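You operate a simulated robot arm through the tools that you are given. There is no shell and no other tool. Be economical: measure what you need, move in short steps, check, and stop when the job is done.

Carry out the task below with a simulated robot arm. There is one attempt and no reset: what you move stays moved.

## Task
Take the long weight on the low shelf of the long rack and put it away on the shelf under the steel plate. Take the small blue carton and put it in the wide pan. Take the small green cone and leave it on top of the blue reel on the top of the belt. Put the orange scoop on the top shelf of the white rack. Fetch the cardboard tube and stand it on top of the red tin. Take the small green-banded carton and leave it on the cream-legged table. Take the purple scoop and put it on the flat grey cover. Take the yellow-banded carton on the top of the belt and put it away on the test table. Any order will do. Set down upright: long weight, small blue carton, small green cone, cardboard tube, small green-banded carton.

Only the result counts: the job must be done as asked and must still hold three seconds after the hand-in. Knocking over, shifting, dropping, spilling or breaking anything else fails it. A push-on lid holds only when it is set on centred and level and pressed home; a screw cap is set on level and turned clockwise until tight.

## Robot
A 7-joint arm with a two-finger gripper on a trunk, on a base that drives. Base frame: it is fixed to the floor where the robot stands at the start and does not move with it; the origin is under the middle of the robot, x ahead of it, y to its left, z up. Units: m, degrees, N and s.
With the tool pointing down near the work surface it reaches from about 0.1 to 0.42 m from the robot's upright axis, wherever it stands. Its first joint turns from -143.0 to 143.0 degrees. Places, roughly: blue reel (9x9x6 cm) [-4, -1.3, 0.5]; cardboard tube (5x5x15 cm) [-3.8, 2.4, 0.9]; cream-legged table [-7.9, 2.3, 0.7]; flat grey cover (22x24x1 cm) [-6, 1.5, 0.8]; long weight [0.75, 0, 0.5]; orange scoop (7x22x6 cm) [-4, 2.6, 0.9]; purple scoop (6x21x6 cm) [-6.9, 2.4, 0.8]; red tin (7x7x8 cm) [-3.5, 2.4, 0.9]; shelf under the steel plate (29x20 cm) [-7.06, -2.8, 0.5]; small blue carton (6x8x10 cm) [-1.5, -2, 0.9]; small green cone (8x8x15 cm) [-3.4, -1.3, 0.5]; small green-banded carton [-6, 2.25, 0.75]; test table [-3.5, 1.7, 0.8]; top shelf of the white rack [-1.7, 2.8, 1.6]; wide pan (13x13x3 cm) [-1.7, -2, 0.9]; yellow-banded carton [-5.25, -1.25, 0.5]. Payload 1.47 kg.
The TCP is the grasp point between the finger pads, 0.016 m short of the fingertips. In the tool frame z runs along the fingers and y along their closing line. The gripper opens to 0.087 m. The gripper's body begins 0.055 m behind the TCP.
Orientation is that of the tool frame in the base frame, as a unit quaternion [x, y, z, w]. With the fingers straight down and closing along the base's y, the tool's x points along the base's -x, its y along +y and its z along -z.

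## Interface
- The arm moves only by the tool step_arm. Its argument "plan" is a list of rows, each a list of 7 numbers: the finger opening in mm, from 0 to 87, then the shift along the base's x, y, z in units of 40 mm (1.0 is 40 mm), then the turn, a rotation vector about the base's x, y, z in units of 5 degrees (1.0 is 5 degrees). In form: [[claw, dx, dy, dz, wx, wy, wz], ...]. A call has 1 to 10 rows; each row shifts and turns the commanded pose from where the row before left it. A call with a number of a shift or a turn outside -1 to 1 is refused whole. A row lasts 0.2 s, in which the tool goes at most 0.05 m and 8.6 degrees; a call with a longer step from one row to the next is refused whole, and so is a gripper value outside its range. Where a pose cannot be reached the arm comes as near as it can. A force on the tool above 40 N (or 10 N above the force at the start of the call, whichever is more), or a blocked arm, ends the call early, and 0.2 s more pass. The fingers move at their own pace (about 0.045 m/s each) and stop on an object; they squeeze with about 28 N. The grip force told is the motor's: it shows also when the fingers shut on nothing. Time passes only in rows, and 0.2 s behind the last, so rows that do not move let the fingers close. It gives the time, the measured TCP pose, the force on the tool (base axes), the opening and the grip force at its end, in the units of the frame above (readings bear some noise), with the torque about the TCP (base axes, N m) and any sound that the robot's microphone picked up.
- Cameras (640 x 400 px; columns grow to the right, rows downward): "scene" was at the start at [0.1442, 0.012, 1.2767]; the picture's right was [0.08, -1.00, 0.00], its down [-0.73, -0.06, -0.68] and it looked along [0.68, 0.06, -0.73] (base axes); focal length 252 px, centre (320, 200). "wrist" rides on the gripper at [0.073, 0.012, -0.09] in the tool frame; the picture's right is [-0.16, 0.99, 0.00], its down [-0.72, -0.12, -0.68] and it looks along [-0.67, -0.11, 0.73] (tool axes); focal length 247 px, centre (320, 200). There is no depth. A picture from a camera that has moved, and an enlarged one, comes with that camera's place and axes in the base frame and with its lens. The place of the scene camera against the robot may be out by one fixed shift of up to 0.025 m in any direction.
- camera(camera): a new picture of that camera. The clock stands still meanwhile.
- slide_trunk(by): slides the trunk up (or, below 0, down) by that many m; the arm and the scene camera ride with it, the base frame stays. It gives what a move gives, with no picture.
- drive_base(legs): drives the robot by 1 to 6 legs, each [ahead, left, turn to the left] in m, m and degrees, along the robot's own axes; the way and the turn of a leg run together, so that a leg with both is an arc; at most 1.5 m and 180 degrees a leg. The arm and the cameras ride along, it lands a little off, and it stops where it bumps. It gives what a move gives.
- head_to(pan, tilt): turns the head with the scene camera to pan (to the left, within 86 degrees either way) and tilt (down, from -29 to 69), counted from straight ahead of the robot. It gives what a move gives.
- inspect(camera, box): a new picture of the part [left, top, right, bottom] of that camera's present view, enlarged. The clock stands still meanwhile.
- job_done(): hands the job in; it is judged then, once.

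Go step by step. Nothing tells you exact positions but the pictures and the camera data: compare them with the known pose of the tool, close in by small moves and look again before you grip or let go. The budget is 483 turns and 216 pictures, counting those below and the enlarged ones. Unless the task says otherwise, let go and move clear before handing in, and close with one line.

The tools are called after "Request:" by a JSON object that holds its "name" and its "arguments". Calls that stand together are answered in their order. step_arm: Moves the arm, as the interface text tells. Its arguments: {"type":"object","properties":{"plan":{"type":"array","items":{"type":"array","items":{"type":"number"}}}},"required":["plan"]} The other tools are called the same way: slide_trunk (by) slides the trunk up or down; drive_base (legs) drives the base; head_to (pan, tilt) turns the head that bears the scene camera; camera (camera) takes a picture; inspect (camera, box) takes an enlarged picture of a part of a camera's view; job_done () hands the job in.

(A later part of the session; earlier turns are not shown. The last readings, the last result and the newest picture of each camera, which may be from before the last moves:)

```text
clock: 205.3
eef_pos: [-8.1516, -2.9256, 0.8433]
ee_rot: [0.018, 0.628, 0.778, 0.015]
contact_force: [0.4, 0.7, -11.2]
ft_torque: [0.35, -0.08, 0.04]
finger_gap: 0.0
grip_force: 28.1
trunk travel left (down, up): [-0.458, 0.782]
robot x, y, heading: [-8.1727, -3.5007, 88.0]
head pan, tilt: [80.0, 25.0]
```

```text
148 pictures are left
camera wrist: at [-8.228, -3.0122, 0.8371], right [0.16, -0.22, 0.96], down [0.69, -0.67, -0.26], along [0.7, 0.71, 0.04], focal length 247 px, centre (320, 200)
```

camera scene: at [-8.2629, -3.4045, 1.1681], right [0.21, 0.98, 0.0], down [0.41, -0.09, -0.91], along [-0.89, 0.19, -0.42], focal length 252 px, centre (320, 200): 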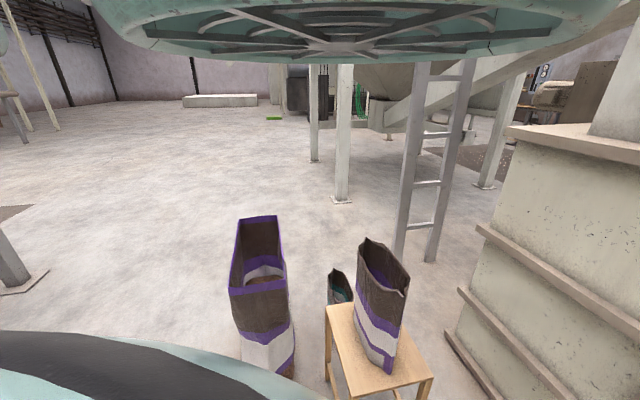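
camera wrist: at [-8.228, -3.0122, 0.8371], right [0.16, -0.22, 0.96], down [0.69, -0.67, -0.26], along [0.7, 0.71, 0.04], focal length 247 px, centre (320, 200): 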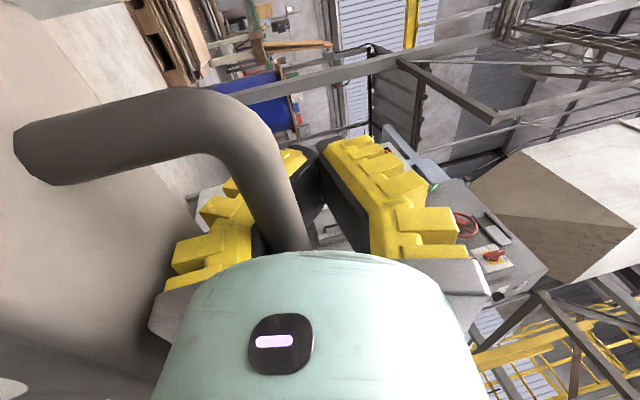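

Request:
{"name": "drive_base", "arguments": {"legs": [[0, -0.4, 2], [0, -0.35, 0]]}}

Request:
{"name": "slide_trunk", "arguments": {"by": -0.16}}

Request:
{"name": "camera", "arguments": {"camera": "wrist"}}

```text
clock: 209.6
eef_pos: [-7.4225, -2.9356, 0.8435]
ee_rot: [0.009, 0.628, 0.778, 0.003]
contact_force: [0.2, 0.2, -12.3]
ft_torque: [0.38, -0.05, -0.01]
finger_gap: 0.0002
grip_force: 27.4
trunk travel left (down, up): [-0.458, 0.782]
robot x, y, heading: [-7.4253, -3.5081, 89.6]
head pan, tilt: [80.0, 25.0]
```

```text
clock: 211.4
eef_pos: [-7.4235, -2.9349, 0.6835]
ee_rot: [0.007, 0.628, 0.778, 0.003]
contact_force: [0.2, 0.6, -11.8]
ft_torque: [0.38, -0.06, -0.02]
finger_gap: 0.0
grip_force: 27.6
trunk travel left (down, up): [-0.298, 0.942]
robot x, y, heading: [-7.4271, -3.5067, 89.7]
head pan, tilt: [80.0, 25.0]
```

```text
147 pictures are left
camera wrist: at [-7.4968, -3.0238, 0.6773], right [0.16, -0.21, 0.96], down [0.71, -0.65, -0.26], along [0.68, 0.73, 0.04], focal length 247 px, centre (320, 200)
```

wrist: 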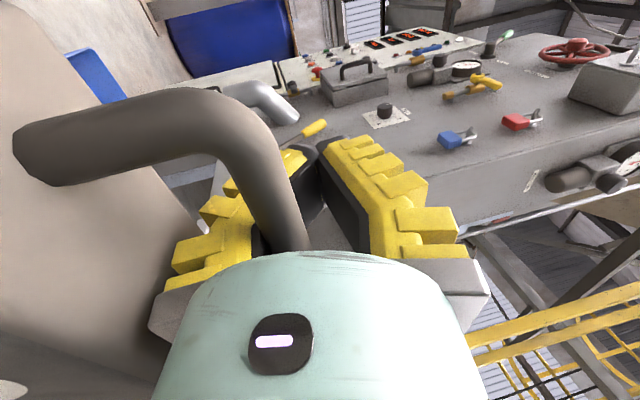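

Request:
{"name": "drive_base", "arguments": {"legs": [[-0.1, 0, 0]]}}

Request:
{"name": "step_arm", "arguments": {"plan": [[0, 0.8, 0, 0, -0.4, 0, 0], [0, 0.8, 0, 0, -0.4, 0, 0], [0, 0.8, 0, 0, -0.4, 0, 0], [0, 0.8, 0, 0, -0.4, 0, 0], [0, 0.8, 0, 0, -0.4, 0, 0], [0, 0.8, 0, 0, -0.4, 0, 0], [0, 0.8, 0, 0, -0.3, 0, 0], [0, 0, 0, 0, 0, 0, 0]]}}

Request:
{"name": "camera", "arguments": {"camera": "wrist"}}

```text
clock: 212.6
eef_pos: [-7.4241, -3.0353, 0.6838]
ee_rot: [0.009, 0.628, 0.778, 0.002]
contact_force: [0.0, 1.2, -12.2]
ft_torque: [0.43, -0.07, -0.02]
finger_gap: 0.0002
grip_force: 28.3
trunk travel left (down, up): [-0.298, 0.942]
robot x, y, heading: [-7.4233, -3.6093, 89.6]
head pan, tilt: [80.0, 25.0]
```

```text
clock: 214.4
eef_pos: [-7.2018, -3.0341, 0.6767]
ee_rot: [0.006, 0.714, 0.7, 0.002]
contact_force: [-1.7, 0.0, -11.3]
ft_torque: [0.45, 0.11, -0.13]
finger_gap: 0.0001
grip_force: 28.0
out of reach, approached as far as the arm can: row 7
trunk travel left (down, up): [-0.298, 0.942]
robot x, y, heading: [-7.4289, -3.6073, 89.5]
head pan, tilt: [80.0, 25.0]
```

```text
146 pictures are left
camera wrist: at [-7.2757, -3.1221, 0.6904], right [0.17, 0.02, 0.99], down [0.71, -0.69, -0.11], along [0.68, 0.72, -0.13], focal length 247 px, centre (320, 200)
```

wrist: 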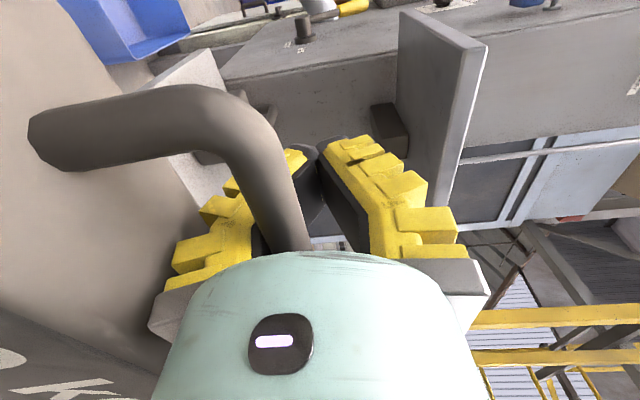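

I'll shift the base slightly and let the tool yaw about 20°, which still fits the free area.

Request:
{"name": "drive_base", "arguments": {"legs": [[0, -0.1, 0]]}}

Request:
{"name": "step_arm", "arguments": {"plan": [[0, 0.4, 0, 0, 0, 0, -0.7], [0, 0.4, 0, 0, 0, 0, -0.7], [0, 0.5, 0, 0, 0, 0, -0.7], [0, 0.5, 0, 0, 0, 0, -0.7], [0, 0.4, 0, 0, 0, 0, -0.7], [0, 0.3, 0, 0, 0, 0, -0.5], [0, 0, 0, 0, 0, 0, 0]]}}

Request:
{"name": "camera", "arguments": {"camera": "wrist"}}

```text
clock: 215.5
eef_pos: [-7.101, -3.0339, 0.676]
ee_rot: [0.007, 0.714, 0.7, 0.002]
contact_force: [0.7, -0.8, -11.2]
ft_torque: [0.46, -0.14, -0.01]
finger_gap: 0.0
grip_force: 28.1
trunk travel left (down, up): [-0.298, 0.942]
robot x, y, heading: [-7.3263, -3.6066, 89.4]
head pan, tilt: [80.0, 25.0]
```

```text
clock: 217.1
eef_pos: [-7.002, -3.0338, 0.6767]
ee_rot: [0.13, 0.702, 0.689, 0.125]
contact_force: [0.4, -0.3, -11.7]
ft_torque: [0.4, -0.24, 0.03]
finger_gap: 0.0001
grip_force: 27.9
trunk travel left (down, up): [-0.298, 0.942]
robot x, y, heading: [-7.3251, -3.6127, 89.7]
head pan, tilt: [80.0, 25.0]
```

```text
145 pictures are left
camera wrist: at [-7.1013, -3.0927, 0.6906], right [0.16, -0.04, 0.99], down [0.43, -0.89, -0.11], along [0.89, 0.45, -0.13], focal length 247 px, centre (320, 200)
```

wrist: 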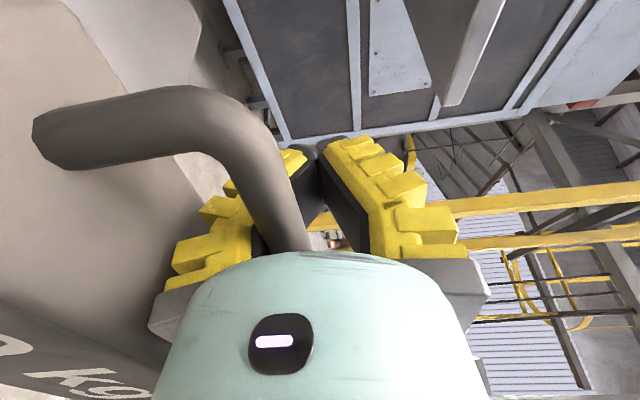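

Request:
{"name": "drive_base", "arguments": {"legs": [[0.12, 0, 0]]}}

Request:
{"name": "camera", "arguments": {"camera": "wrist"}}

Request:
{"name": "head_to", "arguments": {"pan": 60, "tilt": 25}}

Request:
{"name": "camera", "arguments": {"camera": "scene"}}

```text
clock: 218.4
eef_pos: [-6.9999, -2.9168, 0.6764]
ee_rot: [0.132, 0.701, 0.689, 0.125]
contact_force: [0.3, -1.6, -11.6]
ft_torque: [0.37, -0.19, -0.01]
finger_gap: 0.0001
grip_force: 28.2
trunk travel left (down, up): [-0.298, 0.942]
robot x, y, heading: [-7.3256, -3.4902, 89.5]
head pan, tilt: [80.0, 25.0]
```

```text
144 pictures are left
camera wrist: at [-7.0997, -2.9744, 0.6901], right [0.16, -0.04, 0.99], down [0.43, -0.9, -0.11], along [0.89, 0.44, -0.13], focal length 247 px, centre (320, 200)
```

wrist: 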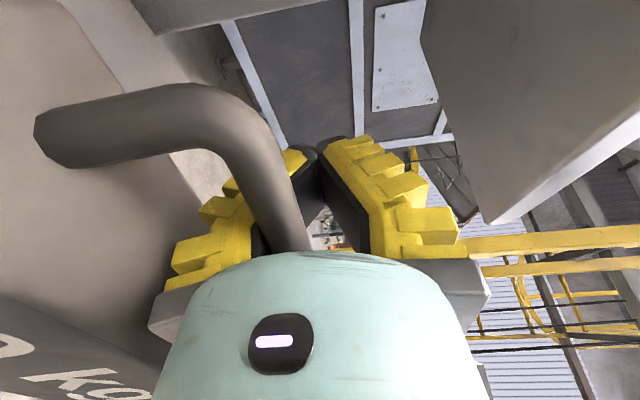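

```text
clock: 219.2
eef_pos: [-7.0006, -2.9174, 0.677]
ee_rot: [0.131, 0.701, 0.689, 0.126]
contact_force: [-0.4, 0.5, -11.6]
ft_torque: [0.41, -0.22, 0.03]
finger_gap: 0.0001
grip_force: 28.0
trunk travel left (down, up): [-0.298, 0.942]
robot x, y, heading: [-7.3262, -3.4877, 89.7]
head pan, tilt: [60.0, 25.0]
```

```text
143 pictures are left
camera scene: at [-7.4093, -3.3686, 1.0081], right [0.5, 0.86, 0.0], down [0.36, -0.21, -0.91], along [-0.78, 0.46, -0.42], focal length 252 px, centre (320, 200)
```

scene: 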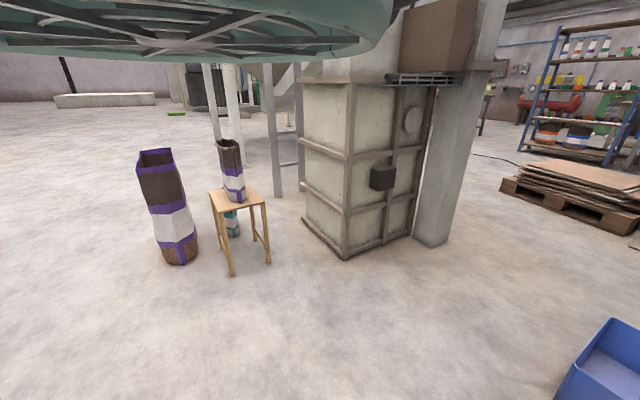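

Wrist view confirms the shelf edges at x ≈ -6.915 and y ≈ -2.92. I'll drive in the remaining 14 cm.

Request:
{"name": "drive_base", "arguments": {"legs": [[0.07, 0, 0], [0.07, 0, 0]]}}

Request:
{"name": "camera", "arguments": {"camera": "wrist"}}

```text
clock: 220.8
eef_pos: [-7.0017, -2.7823, 0.6742]
ee_rot: [0.131, 0.703, 0.688, 0.124]
contact_force: [-1.3, -3.0, -12.8]
ft_torque: [0.44, -0.19, 0.0]
finger_gap: 0.0004
grip_force: 28.2
trunk travel left (down, up): [-0.298, 0.942]
robot x, y, heading: [-7.3251, -3.3569, 90.1]
head pan, tilt: [60.0, 25.0]
```

```text
142 pictures are left
camera wrist: at [-7.1012, -2.8397, 0.6886], right [0.16, -0.04, 0.99], down [0.43, -0.9, -0.1], along [0.89, 0.44, -0.13], focal length 247 px, centre (320, 200)
```

wrist: 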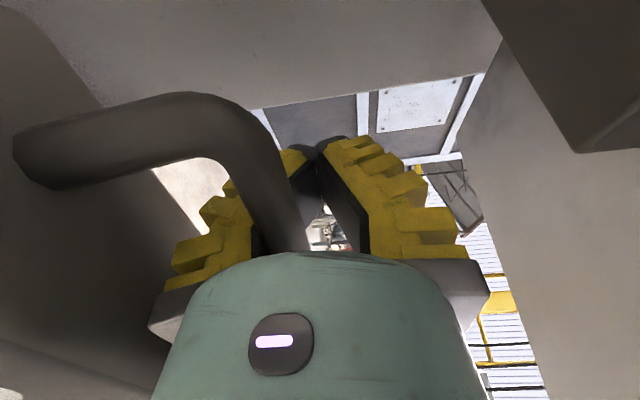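

Request:
{"name": "slide_trunk", "arguments": {"by": -0.05}}

Request:
{"name": "camera", "arguments": {"camera": "wrist"}}

```text
clock: 221.8
eef_pos: [-7.0003, -2.7782, 0.627]
ee_rot: [0.131, 0.702, 0.689, 0.124]
contact_force: [0.1, 0.8, -12.0]
ft_torque: [0.31, -0.19, 0.03]
finger_gap: 0.0001
grip_force: 27.9
trunk travel left (down, up): [-0.248, 0.992]
robot x, y, heading: [-7.3251, -3.3511, 89.5]
head pan, tilt: [60.0, 25.0]
```

```text
141 pictures are left
camera wrist: at [-7.0996, -2.8351, 0.6408], right [0.16, -0.04, 0.99], down [0.43, -0.89, -0.11], along [0.89, 0.44, -0.12], focal length 247 px, centre (320, 200)
```

wrist: 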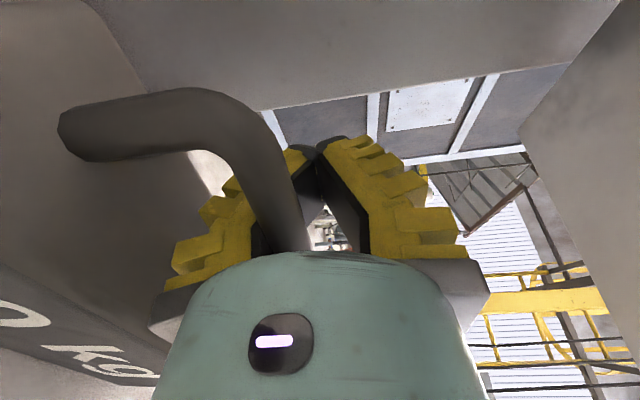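

Request:
{"name": "slide_trunk", "arguments": {"by": -0.015}}

Request:
{"name": "slide_trunk", "arguments": {"by": -0.01}}

```text
clock: 222.4
eef_pos: [-6.9995, -2.7764, 0.6136]
ee_rot: [0.131, 0.701, 0.69, 0.125]
contact_force: [-0.1, -0.3, -0.1]
ft_torque: [-0.02, -0.01, 0.03]
finger_gap: 0.0002
grip_force: 28.4
trunk travel left (down, up): [-0.233, 1.007]
robot x, y, heading: [-7.3263, -3.3561, 89.9]
head pan, tilt: [60.0, 25.0]
```

```text
clock: 222.8
eef_pos: [-6.9998, -2.7758, 0.6094]
ee_rot: [0.125, 0.698, 0.694, 0.125]
contact_force: [0.7, -2.7, 8.3]
ft_torque: [-0.44, 0.08, 0.12]
finger_gap: 0.0
grip_force: 28.1
trunk travel left (down, up): [-0.226, 1.014]
robot x, y, heading: [-7.3232, -3.3532, 89.8]
head pan, tilt: [60.0, 25.0]
stopped: the force on the tool passed its limit at 48 N (the readings are from after the stop); the commanded pose is now the measured one
```

Request:
{"name": "slide_trunk", "arguments": {"by": 0.005}}

Request:
{"name": "step_arm", "arguments": {"plan": [[12, 0, 0, 0, 0, 0, 0], [12, 0, 0, 0, 0, 0, 0], [24, 0, 0, 0, 0, 0, 0], [24, 0, 0, 0, 0, 0, 0]]}}

Request:
{"name": "camera", "arguments": {"camera": "wrist"}}

```text
clock: 223.4
eef_pos: [-7.0013, -2.776, 0.6133]
ee_rot: [0.127, 0.699, 0.692, 0.124]
contact_force: [0.5, -0.1, -1.0]
ft_torque: [-0.01, 0.01, -0.02]
finger_gap: 0.0
grip_force: 27.7
trunk travel left (down, up): [-0.231, 1.009]
robot x, y, heading: [-7.3225, -3.3524, 89.7]
head pan, tilt: [60.0, 25.0]
```

```text
clock: 224.4
eef_pos: [-7.0014, -2.7762, 0.6148]
ee_rot: [0.126, 0.699, 0.693, 0.124]
contact_force: [-0.5, 0.2, -0.4]
ft_torque: [-0.03, 0.0, 0.02]
finger_gap: 0.0302
grip_force: 4.8
trunk travel left (down, up): [-0.231, 1.009]
robot x, y, heading: [-7.3225, -3.3526, 89.6]
head pan, tilt: [60.0, 25.0]
```

```text
140 pictures are left
camera wrist: at [-7.0999, -2.8343, 0.627], right [0.15, -0.05, 0.99], down [0.44, -0.89, -0.11], along [0.88, 0.45, -0.12], focal length 247 px, centre (320, 200)
```

wrist: 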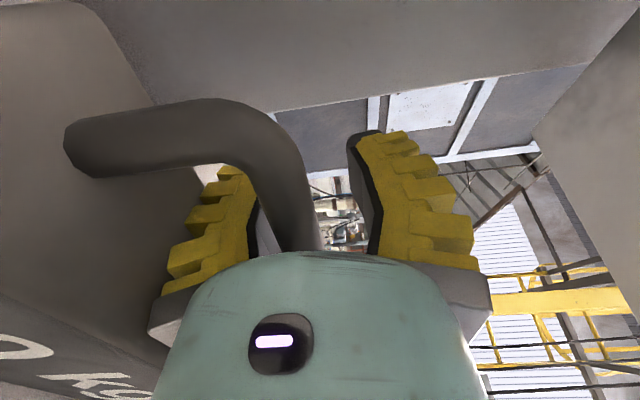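

Request:
{"name": "step_arm", "arguments": {"plan": [[24, -0.24, -0.66, 0, 0, 0, 0], [24, -0.24, -0.66, 0, 0, 0, 0], [24, -0.24, -0.66, 0, 0, 0, 0], [24, 0, 0, 0, 0, 0, 0]]}}

Request:
{"name": "camera", "arguments": {"camera": "wrist"}}

```text
clock: 225.4
eef_pos: [-7.028, -2.8556, 0.6149]
ee_rot: [0.127, 0.698, 0.694, 0.124]
contact_force: [-0.4, 0.3, 0.2]
ft_torque: [0.01, 0.0, -0.03]
finger_gap: 0.03
grip_force: 4.8
trunk travel left (down, up): [-0.231, 1.009]
robot x, y, heading: [-7.3249, -3.3522, 89.9]
head pan, tilt: [60.0, 25.0]
```

```text
139 pictures are left
camera wrist: at [-7.127, -2.914, 0.6279], right [0.15, -0.05, 0.99], down [0.44, -0.89, -0.11], along [0.88, 0.45, -0.11], focal length 247 px, centre (320, 200)
```

wrist: 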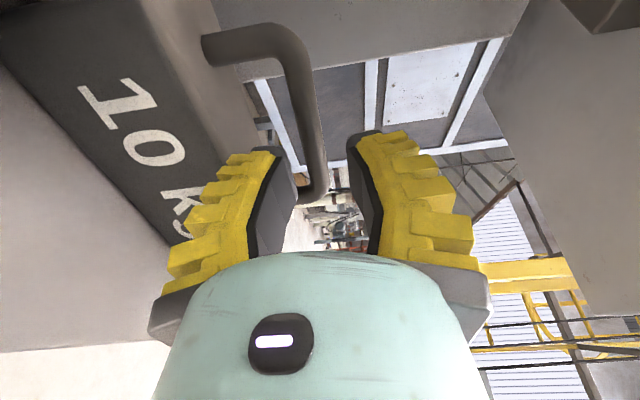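

Request:
{"name": "drive_base", "arguments": {"legs": [[-0.25, 0, 0]]}}

Request:
{"name": "step_arm", "arguments": {"plan": [[60, -0.8, 0, 0.2, 0, 0, 0.7], [60, -0.8, 0, 0.2, 0, 0, 0.7], [60, -0.8, 0, 0.2, 0, 0, 0.7], [60, -0.8, 0, 0, 0, 0, 0.7], [60, -0.8, 0, 0, 0, 0, 0.7], [60, 0, 0, 0, 0, 0, 0]]}}

Request:
{"name": "camera", "arguments": {"camera": "wrist"}}

```text
clock: 227.2
eef_pos: [-7.0296, -3.1061, 0.6151]
ee_rot: [0.126, 0.698, 0.694, 0.124]
contact_force: [0.0, 0.7, 0.4]
ft_torque: [0.01, -0.03, -0.01]
finger_gap: 0.0304
grip_force: 4.3
trunk travel left (down, up): [-0.231, 1.009]
robot x, y, heading: [-7.3276, -3.6034, 89.9]
head pan, tilt: [60.0, 25.0]
```

```text
clock: 228.6
eef_pos: [-7.187, -3.1023, 0.6039]
ee_rot: [0.017, 0.708, 0.706, 0.018]
contact_force: [-0.3, -0.5, 0.3]
ft_torque: [-0.01, 0.02, -0.03]
finger_gap: 0.0647
grip_force: 3.8
out of reach, approached as far as the arm can: row 1, 2, 3, 5
trunk travel left (down, up): [-0.231, 1.009]
robot x, y, heading: [-7.3268, -3.6047, 89.6]
head pan, tilt: [60.0, 25.0]
```

```text
138 pictures are left
camera wrist: at [-7.2635, -3.1879, 0.6155], right [0.16, 0.0, 0.99], down [0.69, -0.72, -0.11], along [0.71, 0.7, -0.11], focal length 247 px, centre (320, 200)
```

wrist: 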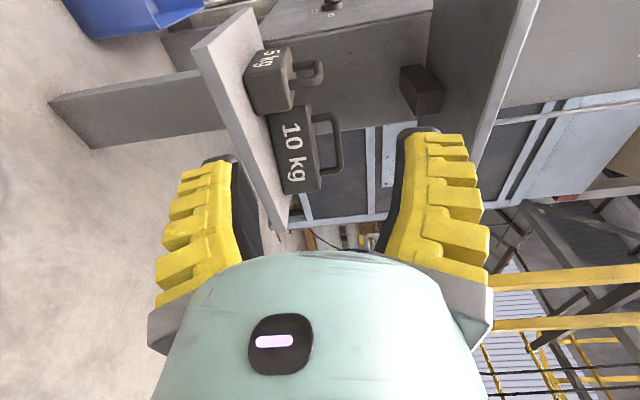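

The long weight stands on the shelf. I'll move clear and bring the gripper to the tool-down pose for the tabletop work.

Request:
{"name": "drive_base", "arguments": {"legs": [[0, 0.5, 0]]}}

Request:
{"name": "slide_trunk", "arguments": {"by": 0.3}}

Request:
{"name": "step_arm", "arguments": {"plan": [[60, 0, 0, 0, -0.577, -0.577, 0.577], [60, 0, 0, 0, -0.577, -0.577, 0.577], [60, 0, 0, 0, -0.577, -0.577, 0.577], [60, 0, 0, 0, -0.577, -0.577, 0.577], [60, 0, 0, 0, -0.577, -0.577, 0.577], [60, 0, 0, 0, -0.577, -0.577, 0.577], [60, 0, 0, 0, -0.577, -0.577, 0.577], [60, 0, 0, 0, -0.577, -0.577, 0.577]]}}

Request:
{"name": "step_arm", "arguments": {"plan": [[60, 0, 0, 0, -0.577, -0.577, 0.577], [60, 0, 0, 0, -0.577, -0.577, 0.577], [60, 0, 0, 0, -0.577, -0.577, 0.577], [60, 0, 0, 0, -0.577, -0.577, 0.577], [60, 0, 0, 0, -0.577, -0.577, 0.577], [60, 0, 0, 0, -0.577, -0.577, 0.577], [60, 0, 0, 0, -0.577, -0.577, 0.577], [60, 0, 0, 0, -0.577, -0.577, 0.577]]}}

Request:
{"name": "step_arm", "arguments": {"plan": [[60, 0, 0, 0, -0.577, -0.577, 0.577], [60, 0, 0, 0, -0.577, -0.577, 0.577], [60, 0, 0, 0, -0.577, -0.577, 0.577], [60, 0, 0, 0, -0.577, -0.577, 0.577], [60, 0, 0, 0, -0.577, -0.577, 0.577], [60, 0, 0, 0, -0.577, -0.577, 0.577], [60, 0, 0, 0, -0.577, -0.577, 0.577], [60, 0, 0, 0, -0.577, -0.577, 0.577]]}}

```text
clock: 231.6
eef_pos: [-7.6854, -3.0989, 0.604]
ee_rot: [0.022, 0.708, 0.706, 0.02]
contact_force: [0.4, 0.3, -0.2]
ft_torque: [0.04, 0.0, -0.02]
finger_gap: 0.0644
grip_force: 3.1
trunk travel left (down, up): [-0.231, 1.009]
robot x, y, heading: [-7.8281, -3.6004, 89.4]
head pan, tilt: [60.0, 25.0]
```

```text
clock: 234.6
eef_pos: [-7.6871, -3.0998, 0.9038]
ee_rot: [0.021, 0.708, 0.705, 0.02]
contact_force: [0.3, -0.9, 0.0]
ft_torque: [0.02, 0.03, 0.02]
finger_gap: 0.0647
grip_force: 3.3
trunk travel left (down, up): [-0.531, 0.709]
robot x, y, heading: [-7.8211, -3.5958, 89.2]
head pan, tilt: [60.0, 25.0]
```

```text
clock: 236.4
eef_pos: [-7.6669, -3.1164, 0.8047]
ee_rot: [-0.264, 0.803, 0.533, 0.024]
contact_force: [0.5, -0.2, -0.3]
ft_torque: [-0.04, -0.01, 0.0]
finger_gap: 0.0646
grip_force: 3.4
out of reach, approached as far as the arm can: row 1, 2, 3, 4, 5, 6, 7, 8
trunk travel left (down, up): [-0.531, 0.709]
robot x, y, heading: [-7.8308, -3.5993, 89.2]
head pan, tilt: [60.0, 25.0]
```

```text
clock: 238.2
eef_pos: [-7.6337, -3.1434, 0.7613]
ee_rot: [-0.515, 0.804, 0.295, 0.025]
contact_force: [0.1, 0.3, -0.3]
ft_torque: [-0.02, -0.03, -0.01]
finger_gap: 0.0646
grip_force: 3.4
out of reach, approached as far as the arm can: row 1, 2, 3, 4, 5, 6, 7, 8
trunk travel left (down, up): [-0.531, 0.709]
robot x, y, heading: [-7.8281, -3.6004, 89.3]
head pan, tilt: [60.0, 25.0]
```

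```text
clock: 240.0
eef_pos: [-7.617, -3.1491, 0.7514]
ee_rot: [0.707, -0.707, -0.023, -0.021]
contact_force: [0.0, 1.3, 0.0]
ft_torque: [0.01, -0.01, -0.01]
finger_gap: 0.0649
grip_force: 3.2
out of reach, approached as far as the arm can: row 1, 2, 3, 4, 6
trunk travel left (down, up): [-0.531, 0.709]
robot x, y, heading: [-7.8314, -3.6001, 89.3]
head pan, tilt: [60.0, 25.0]
```

Tool is down. I'll centre the arm in front of the robot and pull it in.

Request:
{"name": "step_arm", "arguments": {"plan": [[60, -0.9, 0, 0.3, 0, 0, 0], [60, -0.9, 0, 0.3, 0, 0, 0], [60, -0.9, 0, 0.3, 0, 0, 0], [60, -0.9, 0, 0.3, 0, 0, 0], [60, -0.9, 0, 0.3, 0, 0, 0], [60, -0.9, -0.4, 0, 0, 0, 0], [60, 0, -0.9, 0, 0, 0, 0], [60, 0, -0.9, 0, 0, 0, 0], [60, 0, 0, 0, 0, 0, 0]]}}

Request:
{"name": "head_to", "arguments": {"pan": 0, "tilt": 50}}

Request:
{"name": "camera", "arguments": {"camera": "scene"}}

```text
clock: 242.0
eef_pos: [-7.7441, -3.1839, 0.6901]
ee_rot: [-0.705, 0.708, 0.022, 0.022]
contact_force: [-1.5, 0.7, -0.3]
ft_torque: [-0.02, -0.02, 0.02]
finger_gap: 0.0645
grip_force: 3.4
out of reach, approached as far as the arm can: row 1, 2, 3, 4, 5, 6, 7, 8
trunk travel left (down, up): [-0.531, 0.709]
robot x, y, heading: [-7.8259, -3.5979, 89.5]
head pan, tilt: [60.0, 25.0]
```

```text
clock: 243.3
eef_pos: [-7.745, -3.1842, 0.6892]
ee_rot: [-0.706, 0.708, 0.021, 0.022]
contact_force: [0.4, -0.6, 0.5]
ft_torque: [0.02, 0.02, 0.01]
finger_gap: 0.0646
grip_force: 3.7
trunk travel left (down, up): [-0.531, 0.709]
robot x, y, heading: [-7.8251, -3.5994, 89.3]
head pan, tilt: [0.0, 50.0]
```

```text
137 pictures are left
camera scene: at [-7.8985, -3.4782, 1.2098], right [0.57, 0.82, 0.0], down [0.58, -0.41, -0.7], along [-0.58, 0.4, -0.71], focal length 252 px, centre (320, 200)
```

scene: 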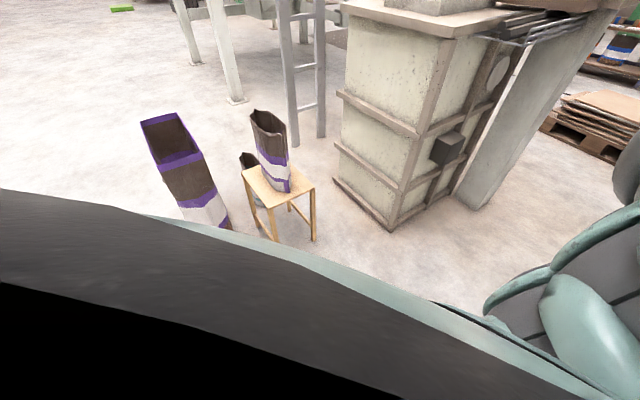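

The head stays left of the arm, which is workable. I'll retrace the path back to the corridor, trunk raised for clearance.

Request:
{"name": "slide_trunk", "arguments": {"by": 0.4}}

Request:
{"name": "drive_base", "arguments": {"legs": [[0, -0.11, 0.5], [0.8, 0, 0], [0.8, 0, 0], [0.7, 0, 0]]}}

```text
clock: 247.1
eef_pos: [-7.7453, -3.1839, 1.0893]
ee_rot: [-0.706, 0.708, 0.021, 0.021]
contact_force: [0.7, -0.5, -0.4]
ft_torque: [-0.01, 0.05, -0.02]
finger_gap: 0.0645
grip_force: 3.1
trunk travel left (down, up): [-0.931, 0.309]
robot x, y, heading: [-7.8254, -3.5974, 89.3]
head pan, tilt: [0.0, 50.0]
```

```text
clock: 259.5
eef_pos: [-7.6106, -0.8897, 1.0914]
ee_rot: [-0.706, 0.708, 0.022, 0.022]
contact_force: [-0.8, -0.3, -0.1]
ft_torque: [0.01, 0.01, 0.0]
finger_gap: 0.065
grip_force: 3.5
trunk travel left (down, up): [-0.931, 0.309]
robot x, y, heading: [-7.6912, -1.3044, 89.2]
head pan, tilt: [0.0, 50.0]
```

Request:
{"name": "drive_base", "arguments": {"legs": [[0, 0.6, 0.8], [0, 0.65, 0], [0.9, 0, 0], [1.0, 0, 0]]}}

Request:
{"name": "head_to", "arguments": {"pan": 60, "tilt": 25}}

Request:
{"name": "camera", "arguments": {"camera": "scene"}}

Request:
{"name": "camera", "arguments": {"camera": "wrist"}}

```text
clock: 275.2
eef_pos: [-8.8596, 1.0081, 1.0905]
ee_rot: [0.71, -0.704, -0.022, -0.022]
contact_force: [-0.5, -0.3, -0.1]
ft_torque: [-0.02, -0.01, -0.01]
finger_gap: 0.0645
grip_force: 3.3
trunk travel left (down, up): [-0.931, 0.309]
robot x, y, heading: [-8.9351, 0.5918, 90.2]
head pan, tilt: [0.0, 50.0]
```

```text
clock: 276.5
eef_pos: [-8.8586, 1.0088, 1.0893]
ee_rot: [0.71, -0.703, -0.022, -0.021]
contact_force: [0.3, 0.8, 0.1]
ft_torque: [-0.02, -0.04, 0.01]
finger_gap: 0.0644
grip_force: 3.4
trunk travel left (down, up): [-0.931, 0.309]
robot x, y, heading: [-8.9325, 0.5905, 90.2]
head pan, tilt: [60.0, 25.0]
```

```text
136 pictures are left
camera scene: at [-9.0206, 0.7121, 1.6407], right [0.5, 0.87, 0.0], down [0.37, -0.21, -0.91], along [-0.79, 0.45, -0.42], focal length 252 px, centre (320, 200)
```

scene: 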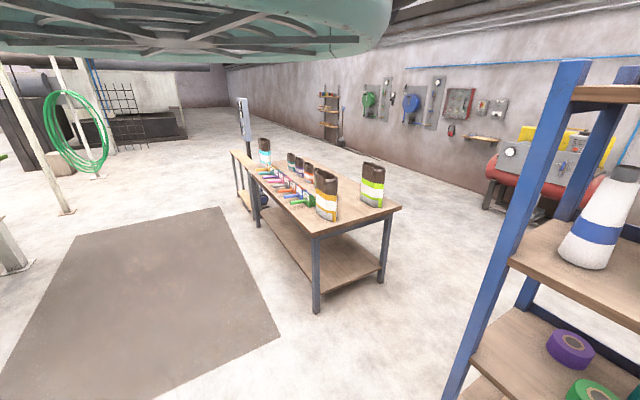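

```text
135 pictures are left
camera wrist: at [-8.8694, 0.9296, 1.1747], right [-0.99, 0.15, 0.01], down [0.11, 0.68, 0.72], along [0.1, 0.72, -0.69], focal length 247 px, centre (320, 200)
```

wrist: 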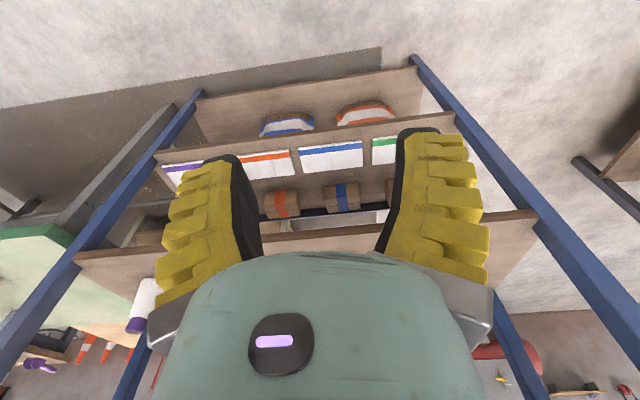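

The blue rack is directly ahead. The green-topped table to its right should be the cream-legged one, so I'll strafe right and look.

Request:
{"name": "drive_base", "arguments": {"legs": [[0, -0.9, 0]]}}

Request:
{"name": "camera", "arguments": {"camera": "wrist"}}

Request:
{"name": "camera", "arguments": {"camera": "scene"}}

```text
clock: 281.2
eef_pos: [-7.9704, 1.0058, 1.089]
ee_rot: [0.708, -0.706, -0.022, -0.022]
contact_force: [-0.3, -0.7, -0.6]
ft_torque: [-0.03, -0.02, -0.02]
finger_gap: 0.0644
grip_force: 3.2
trunk travel left (down, up): [-0.931, 0.309]
robot x, y, heading: [-8.0508, 0.5882, 89.7]
head pan, tilt: [60.0, 25.0]
```

```text
134 pictures are left
camera wrist: at [-7.9824, 0.9276, 1.1747], right [-0.99, 0.15, 0.01], down [0.11, 0.68, 0.72], along [0.11, 0.72, -0.69], focal length 247 px, centre (320, 200)
```

wrist: 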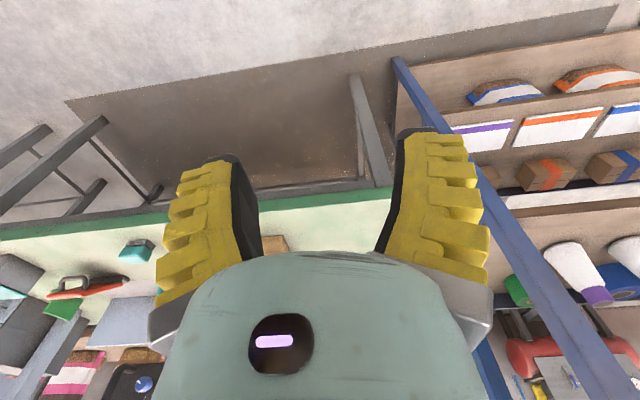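

```text
133 pictures are left
camera scene: at [-8.1354, 0.7112, 1.6408], right [0.5, 0.86, 0.0], down [0.36, -0.21, -0.91], along [-0.78, 0.46, -0.42], focal length 252 px, centre (320, 200)
```

scene: 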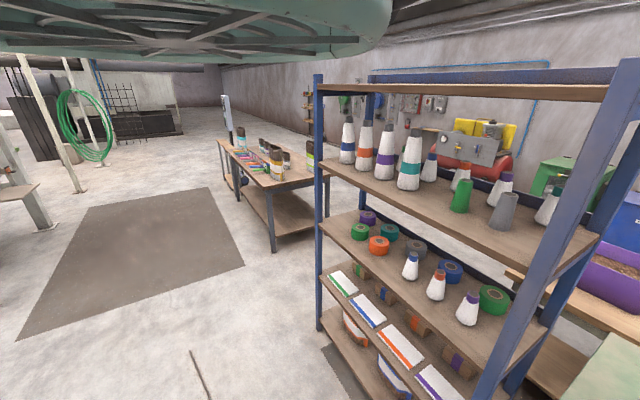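

The tables seem to stand in two rows. I'll turn to face +x and view them from higher up.

Request:
{"name": "drive_base", "arguments": {"legs": [[0, 0, -90]]}}

Request:
{"name": "slide_trunk", "arguments": {"by": 0.3}}

Request:
{"name": "head_to", "arguments": {"pan": 75, "tilt": 35}}

Request:
{"name": "camera", "arguments": {"camera": "scene"}}

```text
clock: 285.4
eef_pos: [-7.636, 0.5051, 1.0901]
ee_rot: [0.003, 1.0, -0.001, 0.031]
contact_force: [-0.5, 0.6, -0.8]
ft_torque: [0.0, 0.03, 0.02]
finger_gap: 0.0648
grip_force: 3.3
trunk travel left (down, up): [-0.931, 0.309]
robot x, y, heading: [-8.0451, 0.5902, -0.9]
head pan, tilt: [60.0, 25.0]
```

```text
clock: 288.4
eef_pos: [-7.6349, 0.5056, 1.3907]
ee_rot: [0.003, 1.0, 0.0, 0.031]
contact_force: [-0.1, -0.9, -0.4]
ft_torque: [-0.03, 0.04, 0.01]
finger_gap: 0.0644
grip_force: 3.1
trunk travel left (down, up): [-1.231, 0.009]
robot x, y, heading: [-8.0514, 0.5894, -0.7]
head pan, tilt: [60.0, 25.0]
```

```text
clock: 289.2
eef_pos: [-7.6352, 0.5065, 1.3896]
ee_rot: [0.002, 1.0, 0.001, 0.031]
contact_force: [0.0, 0.7, 0.0]
ft_torque: [0.02, -0.01, -0.02]
finger_gap: 0.0646
grip_force: 3.2
trunk travel left (down, up): [-1.231, 0.009]
robot x, y, heading: [-8.0483, 0.5891, -0.9]
head pan, tilt: [75.0, 35.0]
```

```text
132 pictures are left
camera scene: at [-7.9622, 0.6784, 1.9251], right [0.96, -0.27, 0.0], down [-0.16, -0.55, -0.82], along [0.22, 0.79, -0.57], focal length 252 px, centre (320, 200)
```

scene: 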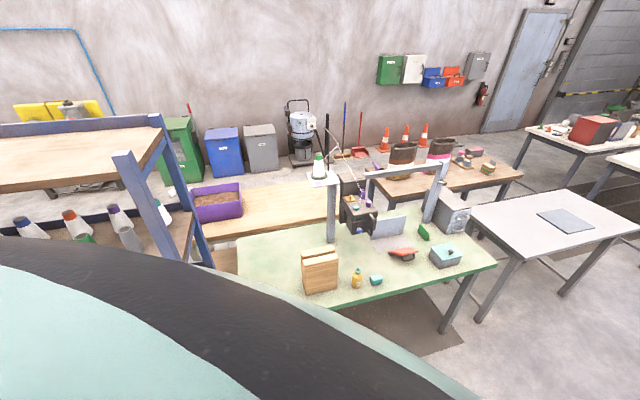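

Request:
{"name": "inspect", "arguments": {"camera": "scene", "box": [330, 120, 530, 245]}}

Request:
{"name": "inspect", "arguments": {"camera": "scene", "box": [180, 140, 340, 260]}}

```text
3.20 times, centred on (430, 182) of scene
camera zoom: at [-7.9622, 0.6784, 1.9251], right [0.96, -0.27, 0.0], down [-0.16, -0.55, -0.82], along [0.22, 0.79, -0.57], focal length 807 px, centre (-32, 256)
```

zoom: 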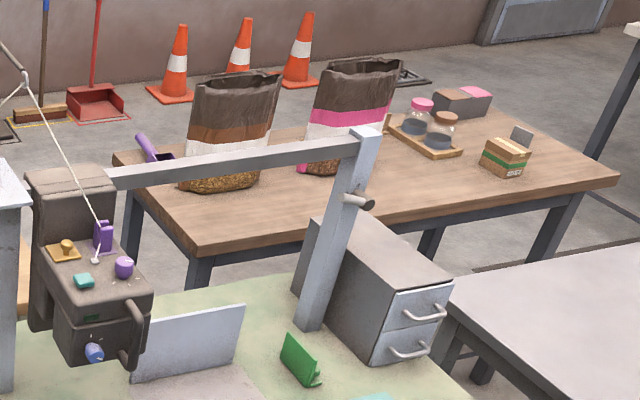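

```text
3.33 times, centred on (260, 200) of scene
camera zoom: at [-7.9622, 0.6784, 1.9251], right [0.96, -0.27, 0.0], down [-0.16, -0.55, -0.82], along [0.22, 0.79, -0.57], focal length 841 px, centre (520, 200)
```

zoom: 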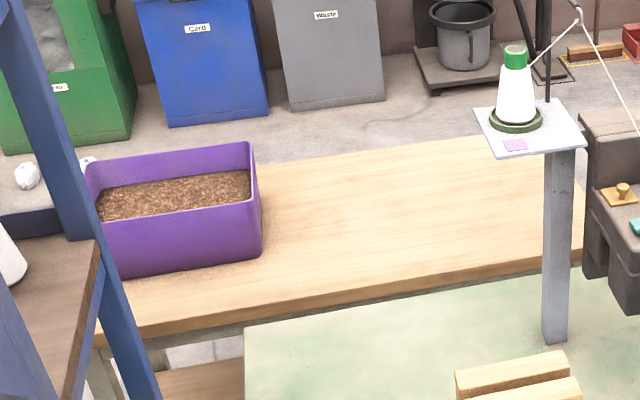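

Clear picture: the aisle behind the back row of tables (y > 2.7) is free, reachable west of the blue rack. The purple scoop and green-banded carton are on the wooden table at x -6.9 to -5.6. I'll go round into that aisle.

Request:
{"name": "drive_base", "arguments": {"legs": [[0, 0, 90.9], [0, 0.9, 0], [0, 0.85, 0], [1.2, 0, 0], [1.1, 0, 0]]}}

Request:
{"name": "camera", "arguments": {"camera": "scene"}}

Request:
{"name": "camera", "arguments": {"camera": "wrist"}}

```text
clock: 312.9
eef_pos: [-9.6503, 3.3034, 1.3905]
ee_rot: [-0.699, 0.715, 0.022, 0.022]
contact_force: [-0.1, -0.6, 0.1]
ft_torque: [0.01, 0.0, 0.03]
finger_gap: 0.0647
grip_force: 3.3
trunk travel left (down, up): [-1.231, 0.009]
robot x, y, heading: [-9.7417, 2.8898, 88.3]
head pan, tilt: [75.0, 35.0]
```

```text
129 pictures are left
camera scene: at [-9.8277, 2.9908, 1.925], right [0.29, 0.96, 0.0], down [0.55, -0.17, -0.82], along [-0.78, 0.24, -0.57], focal length 252 px, centre (320, 200)
```

scene: 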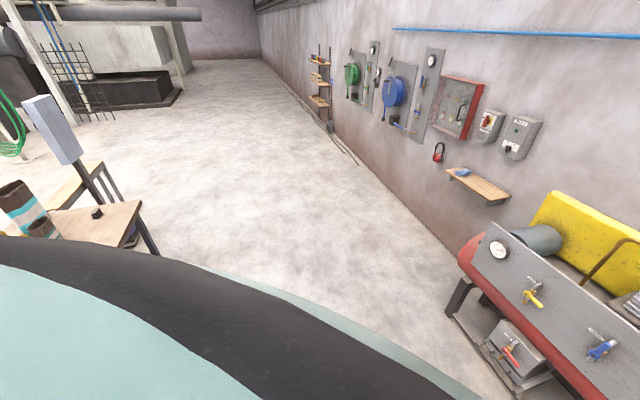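

```text
128 pictures are left
camera wrist: at [-9.6629, 3.2263, 1.4748], right [-0.98, 0.18, 0.01], down [0.13, 0.68, 0.72], along [0.12, 0.71, -0.69], focal length 247 px, centre (320, 200)
```

wrist: 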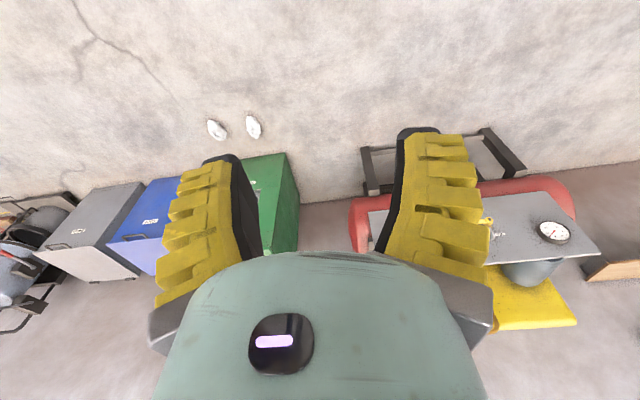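

The aisle is clear. I'll turn to face -x, so the camera sees the tables, and reverse along the aisle to the gap beyond the wooden table.

Request:
{"name": "drive_base", "arguments": {"legs": [[0, 0, 91.7], [-1.2, -0.35, 0], [-1.2, 0, 0]]}}

Request:
{"name": "camera", "arguments": {"camera": "scene"}}

```text
clock: 328.7
eef_pos: [-7.7523, 3.2673, 1.389]
ee_rot: [0.999, -0.016, -0.032, 0.0]
contact_force: [-0.2, -0.5, 0.0]
ft_torque: [-0.04, -0.04, 0.02]
finger_gap: 0.0645
grip_force: 3.7
trunk travel left (down, up): [-1.231, 0.009]
robot x, y, heading: [-7.3356, 3.1754, 177.9]
head pan, tilt: [75.0, 35.0]
```

```text
127 pictures are left
camera scene: at [-7.4397, 3.0969, 1.925], right [-0.95, 0.3, 0.0], down [0.17, 0.55, -0.82], along [-0.24, -0.78, -0.57], focal length 252 px, centre (320, 200)
```

scene: 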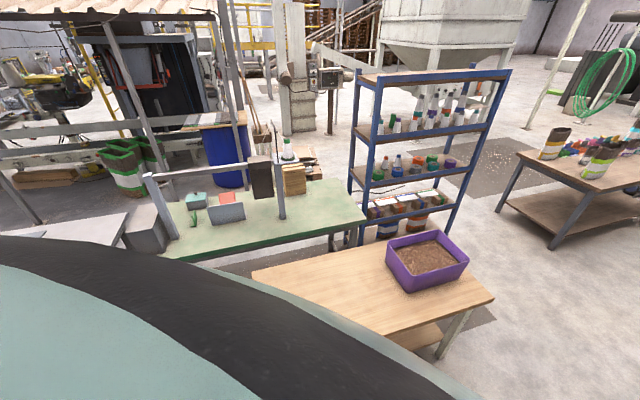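

Request:
{"name": "drive_base", "arguments": {"legs": [[-1.1, 0, 2], [-1.0, 0, 0]]}}

Request:
{"name": "camera", "arguments": {"camera": "scene"}}

```text
clock: 339.4
eef_pos: [-5.5918, 3.2122, 1.3903]
ee_rot: [1.0, -0.001, -0.03, 0.0]
contact_force: [0.3, -0.6, 0.3]
ft_torque: [0.01, 0.02, -0.03]
finger_gap: 0.0646
grip_force: 3.4
trunk travel left (down, up): [-1.231, 0.009]
robot x, y, heading: [-5.1797, 3.1281, 179.5]
head pan, tilt: [75.0, 35.0]
```

```text
126 pictures are left
camera scene: at [-5.2749, 3.0517, 1.925], right [-0.96, 0.27, 0.0], down [0.15, 0.55, -0.82], along [-0.22, -0.79, -0.57], focal length 252 px, centre (320, 200)
```

scene: 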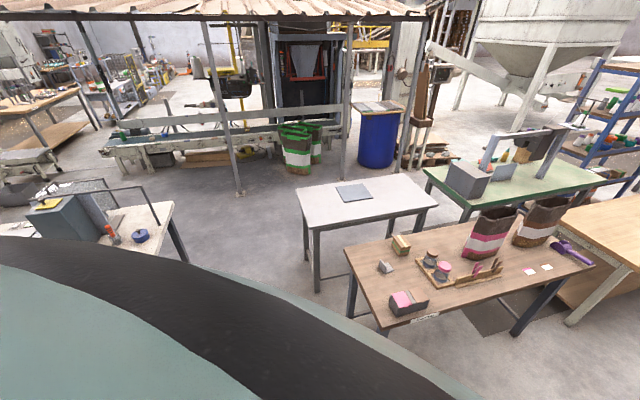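

I see everything on this table: the carton near its front-right, a grey wedge beside it, and the purple scoop at the far end. There is also a cross aisle at x ≈ -5.1. I'll move into it and look with the wrist camera.

Request:
{"name": "drive_base", "arguments": {"legs": [[0, 1.03, 0.5]]}}

Request:
{"name": "slide_trunk", "arguments": {"by": -0.35}}

Request:
{"name": "camera", "arguments": {"camera": "wrist"}}

Request:
{"name": "camera", "arguments": {"camera": "scene"}}

```text
clock: 344.7
eef_pos: [-5.6062, 2.1934, 1.3896]
ee_rot: [1.0, -0.004, -0.031, -0.001]
contact_force: [0.3, -0.2, -0.6]
ft_torque: [0.02, 0.03, 0.01]
finger_gap: 0.0646
grip_force: 3.6
trunk travel left (down, up): [-1.231, 0.009]
robot x, y, heading: [-5.1915, 2.1143, 179.0]
head pan, tilt: [75.0, 35.0]
```

```text
clock: 348.1
eef_pos: [-5.6049, 2.1928, 1.0395]
ee_rot: [0.999, -0.004, -0.033, 0.0]
contact_force: [0.2, 0.4, 0.3]
ft_torque: [0.0, 0.0, -0.01]
finger_gap: 0.0646
grip_force: 3.5
trunk travel left (down, up): [-0.881, 0.359]
robot x, y, heading: [-5.1922, 2.1062, 178.9]
head pan, tilt: [75.0, 35.0]
```

```text
125 pictures are left
camera wrist: at [-5.5271, 2.1814, 1.1248], right [-0.17, -0.99, 0.01], down [-0.68, 0.12, 0.72], along [-0.71, 0.11, -0.69], focal length 247 px, centre (320, 200)
```

wrist: 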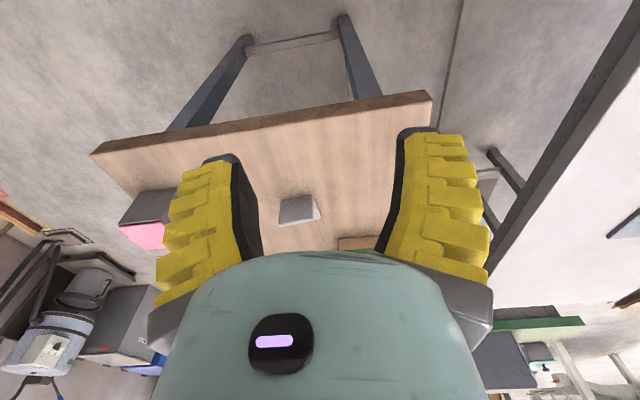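

```text
124 pictures are left
camera scene: at [-5.2898, 2.0309, 1.575], right [-0.96, 0.28, 0.0], down [0.16, 0.55, -0.82], along [-0.23, -0.79, -0.57], focal length 252 px, centre (320, 200)
```

scene: 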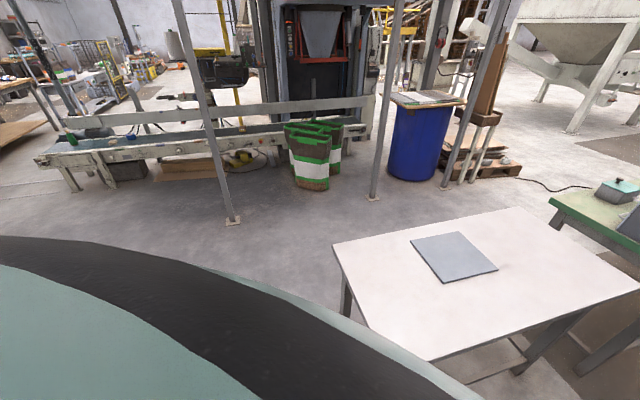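

The carton is at about (-6.07, 2.17), 0.7 m in, so I'll pitch the tool 45° forward and look again.

Request:
{"name": "step_arm", "arguments": {"plan": [[87, 0, 0, 0, 0, 1, 0], [87, 0, 0, 0, 0, 1, 0], [87, 0, 0, 0, 0, 1, 0], [87, 0, 0, 0, 0, 1, 0], [87, 0, 0, 0, 0, 1, 0], [87, 0, 0, 0, 0, 1, 0], [87, 0, 0, 0, 0, 1, 0], [87, 0, 0, 0, 0, 1, 0], [87, 0, 0, 0, 0, 1, 0], [87, 0, 0, 0, 0, 1, 0]]}}

Request:
{"name": "camera", "arguments": {"camera": "wrist"}}

```text
clock: 350.3
eef_pos: [-5.611, 2.1859, 1.0309]
ee_rot: [0.893, -0.004, -0.451, 0.002]
contact_force: [-0.1, -0.4, 0.7]
ft_torque: [-0.02, -0.02, 0.03]
finger_gap: 0.0868
grip_force: 0.1
out of reach, approached as far as the arm can: row 2
trunk travel left (down, up): [-0.881, 0.359]
robot x, y, heading: [-5.1906, 2.1105, 179.0]
head pan, tilt: [75.0, 35.0]
```

```text
123 pictures are left
camera wrist: at [-5.4953, 2.1734, 1.0254], right [-0.1, -0.99, 0.13], down [0.12, 0.12, 0.99], along [-0.99, 0.11, 0.11], focal length 247 px, centre (320, 200)
```

wrist: 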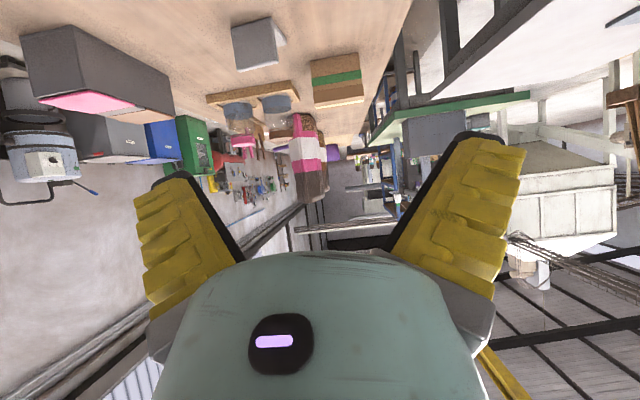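

Request:
{"name": "inspect", "arguments": {"camera": "wrist", "box": [200, 0, 400, 130]}}

```text
3.08 times, centred on (300, 65) of wrist
camera zoom: at [-5.4953, 2.1734, 1.0254], right [-0.1, -0.99, 0.13], down [0.12, 0.12, 0.99], along [-0.99, 0.11, 0.11], focal length 760 px, centre (382, 615)
```

zoom: 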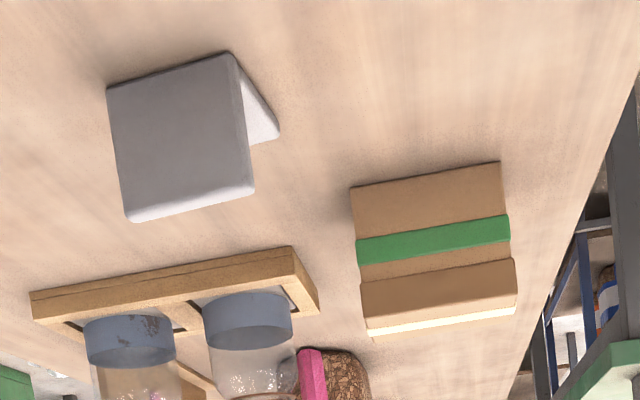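

Triangulation puts the table top nearer z 0.82 and the carton front at x ≈ -5.975, about 8 to 9 cm wide. I'll get closer and measure better.

Request:
{"name": "drive_base", "arguments": {"legs": [[0.14, 0, 1]]}}

Request:
{"name": "inspect", "arguments": {"camera": "wrist", "box": [200, 0, 440, 150]}}

```text
clock: 351.6
eef_pos: [-5.7501, 2.1789, 1.0314]
ee_rot: [0.892, 0.004, -0.452, 0.006]
contact_force: [0.0, 0.3, -0.1]
ft_torque: [-0.01, -0.04, -0.01]
finger_gap: 0.0869
grip_force: 0.1
trunk travel left (down, up): [-0.881, 0.359]
robot x, y, heading: [-5.3294, 2.1099, 180.0]
head pan, tilt: [75.0, 35.0]
```

```text
2.67 times, centred on (320, 75) of wrist
camera zoom: at [-5.6342, 2.1688, 1.0254], right [-0.08, -0.99, 0.13], down [0.12, 0.12, 0.99], along [-0.99, 0.1, 0.1], focal length 659 px, centre (320, 533)
```

zoom: 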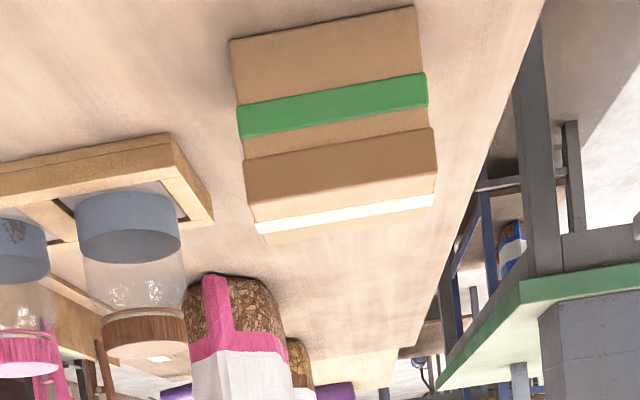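

Request:
{"name": "step_arm", "arguments": {"plan": [[87, -0.6, 0, 0.5, 0, -1, 0], [87, -0.6, 0, 0.5, 0, -1, 0], [87, -0.6, 0, 0.5, 0, -1, 0], [87, -0.6, 0, 0.5, 0, -1, 0], [87, -0.3, 0, 0.5, 0, -1, 0], [87, 0, 0, 0, 0, 0, 0]]}}

Request:
{"name": "camera", "arguments": {"camera": "wrist"}}

```text
clock: 353.0
eef_pos: [-5.8705, 2.1849, 1.1119]
ee_rot: [0.969, 0.003, -0.246, 0.006]
contact_force: [-0.9, 0.3, -0.3]
ft_torque: [-0.01, 0.02, 0.01]
finger_gap: 0.0869
grip_force: 0.0
out of reach, approached as far as the arm can: row 3, 4, 5
trunk travel left (down, up): [-0.881, 0.359]
robot x, y, heading: [-5.3291, 2.1106, 180.0]
head pan, tilt: [75.0, 35.0]
```

```text
120 pictures are left
camera wrist: at [-5.7625, 2.1745, 1.1558], right [-0.13, -0.99, 0.09], down [-0.31, 0.12, 0.94], along [-0.94, 0.1, -0.32], focal length 247 px, centre (320, 200)
```

wrist: 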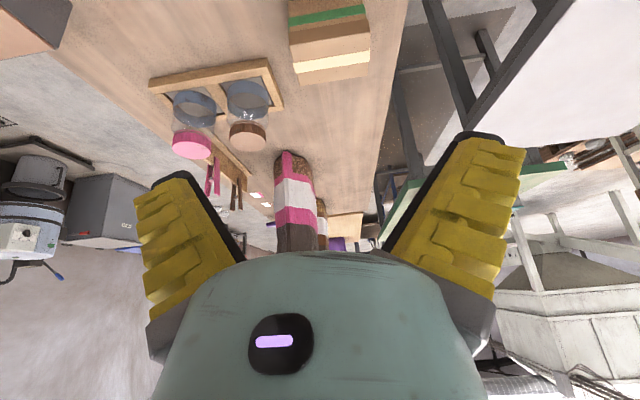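

The carton is about 8.4 cm wide, 6.5 cm deep and 6 cm tall, centred near (-5.998, 2.17, 0.857). The open fingers look wide enough to take it across y, so I'll approach at 45°.

Request:
{"name": "step_arm", "arguments": {"plan": [[87, 0, -0.1, -0.9, 0, 1, 0], [87, -0.3, -0.1, -0.9, 0, 1, 0], [87, -0.5, -0.1, -0.9, 0, 1, 0], [87, -0.5, -0.1, -0.9, 0, 0.3, 0], [87, -0.2, 0, -0.8, 0, 0, 0], [87, 0, 0, 0, 0, 0, 0]]}}

Request:
{"name": "camera", "arguments": {"camera": "wrist"}}

```text
clock: 354.4
eef_pos: [-5.9302, 2.171, 0.9376]
ee_rot: [0.924, 0.003, -0.383, 0.006]
contact_force: [-0.2, -0.9, -0.2]
ft_torque: [-0.01, 0.0, -0.01]
finger_gap: 0.087
grip_force: 0.1
trunk travel left (down, up): [-0.881, 0.359]
robot x, y, heading: [-5.3277, 2.1079, 180.2]
head pan, tilt: [75.0, 35.0]
```

```text
119 pictures are left
camera wrist: at [-5.8153, 2.16, 0.9487], right [-0.1, -0.99, 0.12], down [-0.03, 0.12, 0.99], along [-0.99, 0.1, -0.04], focal length 247 px, centre (320, 200)
```

wrist: 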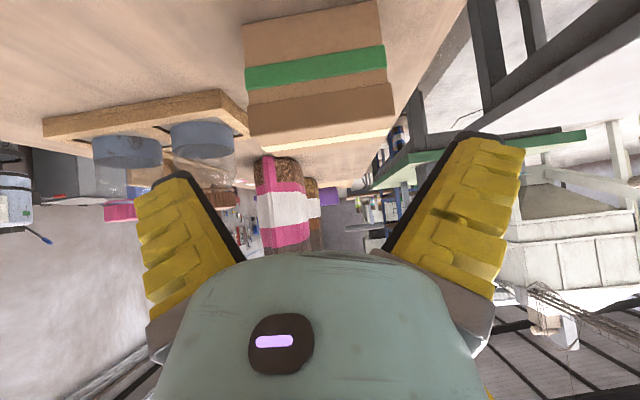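

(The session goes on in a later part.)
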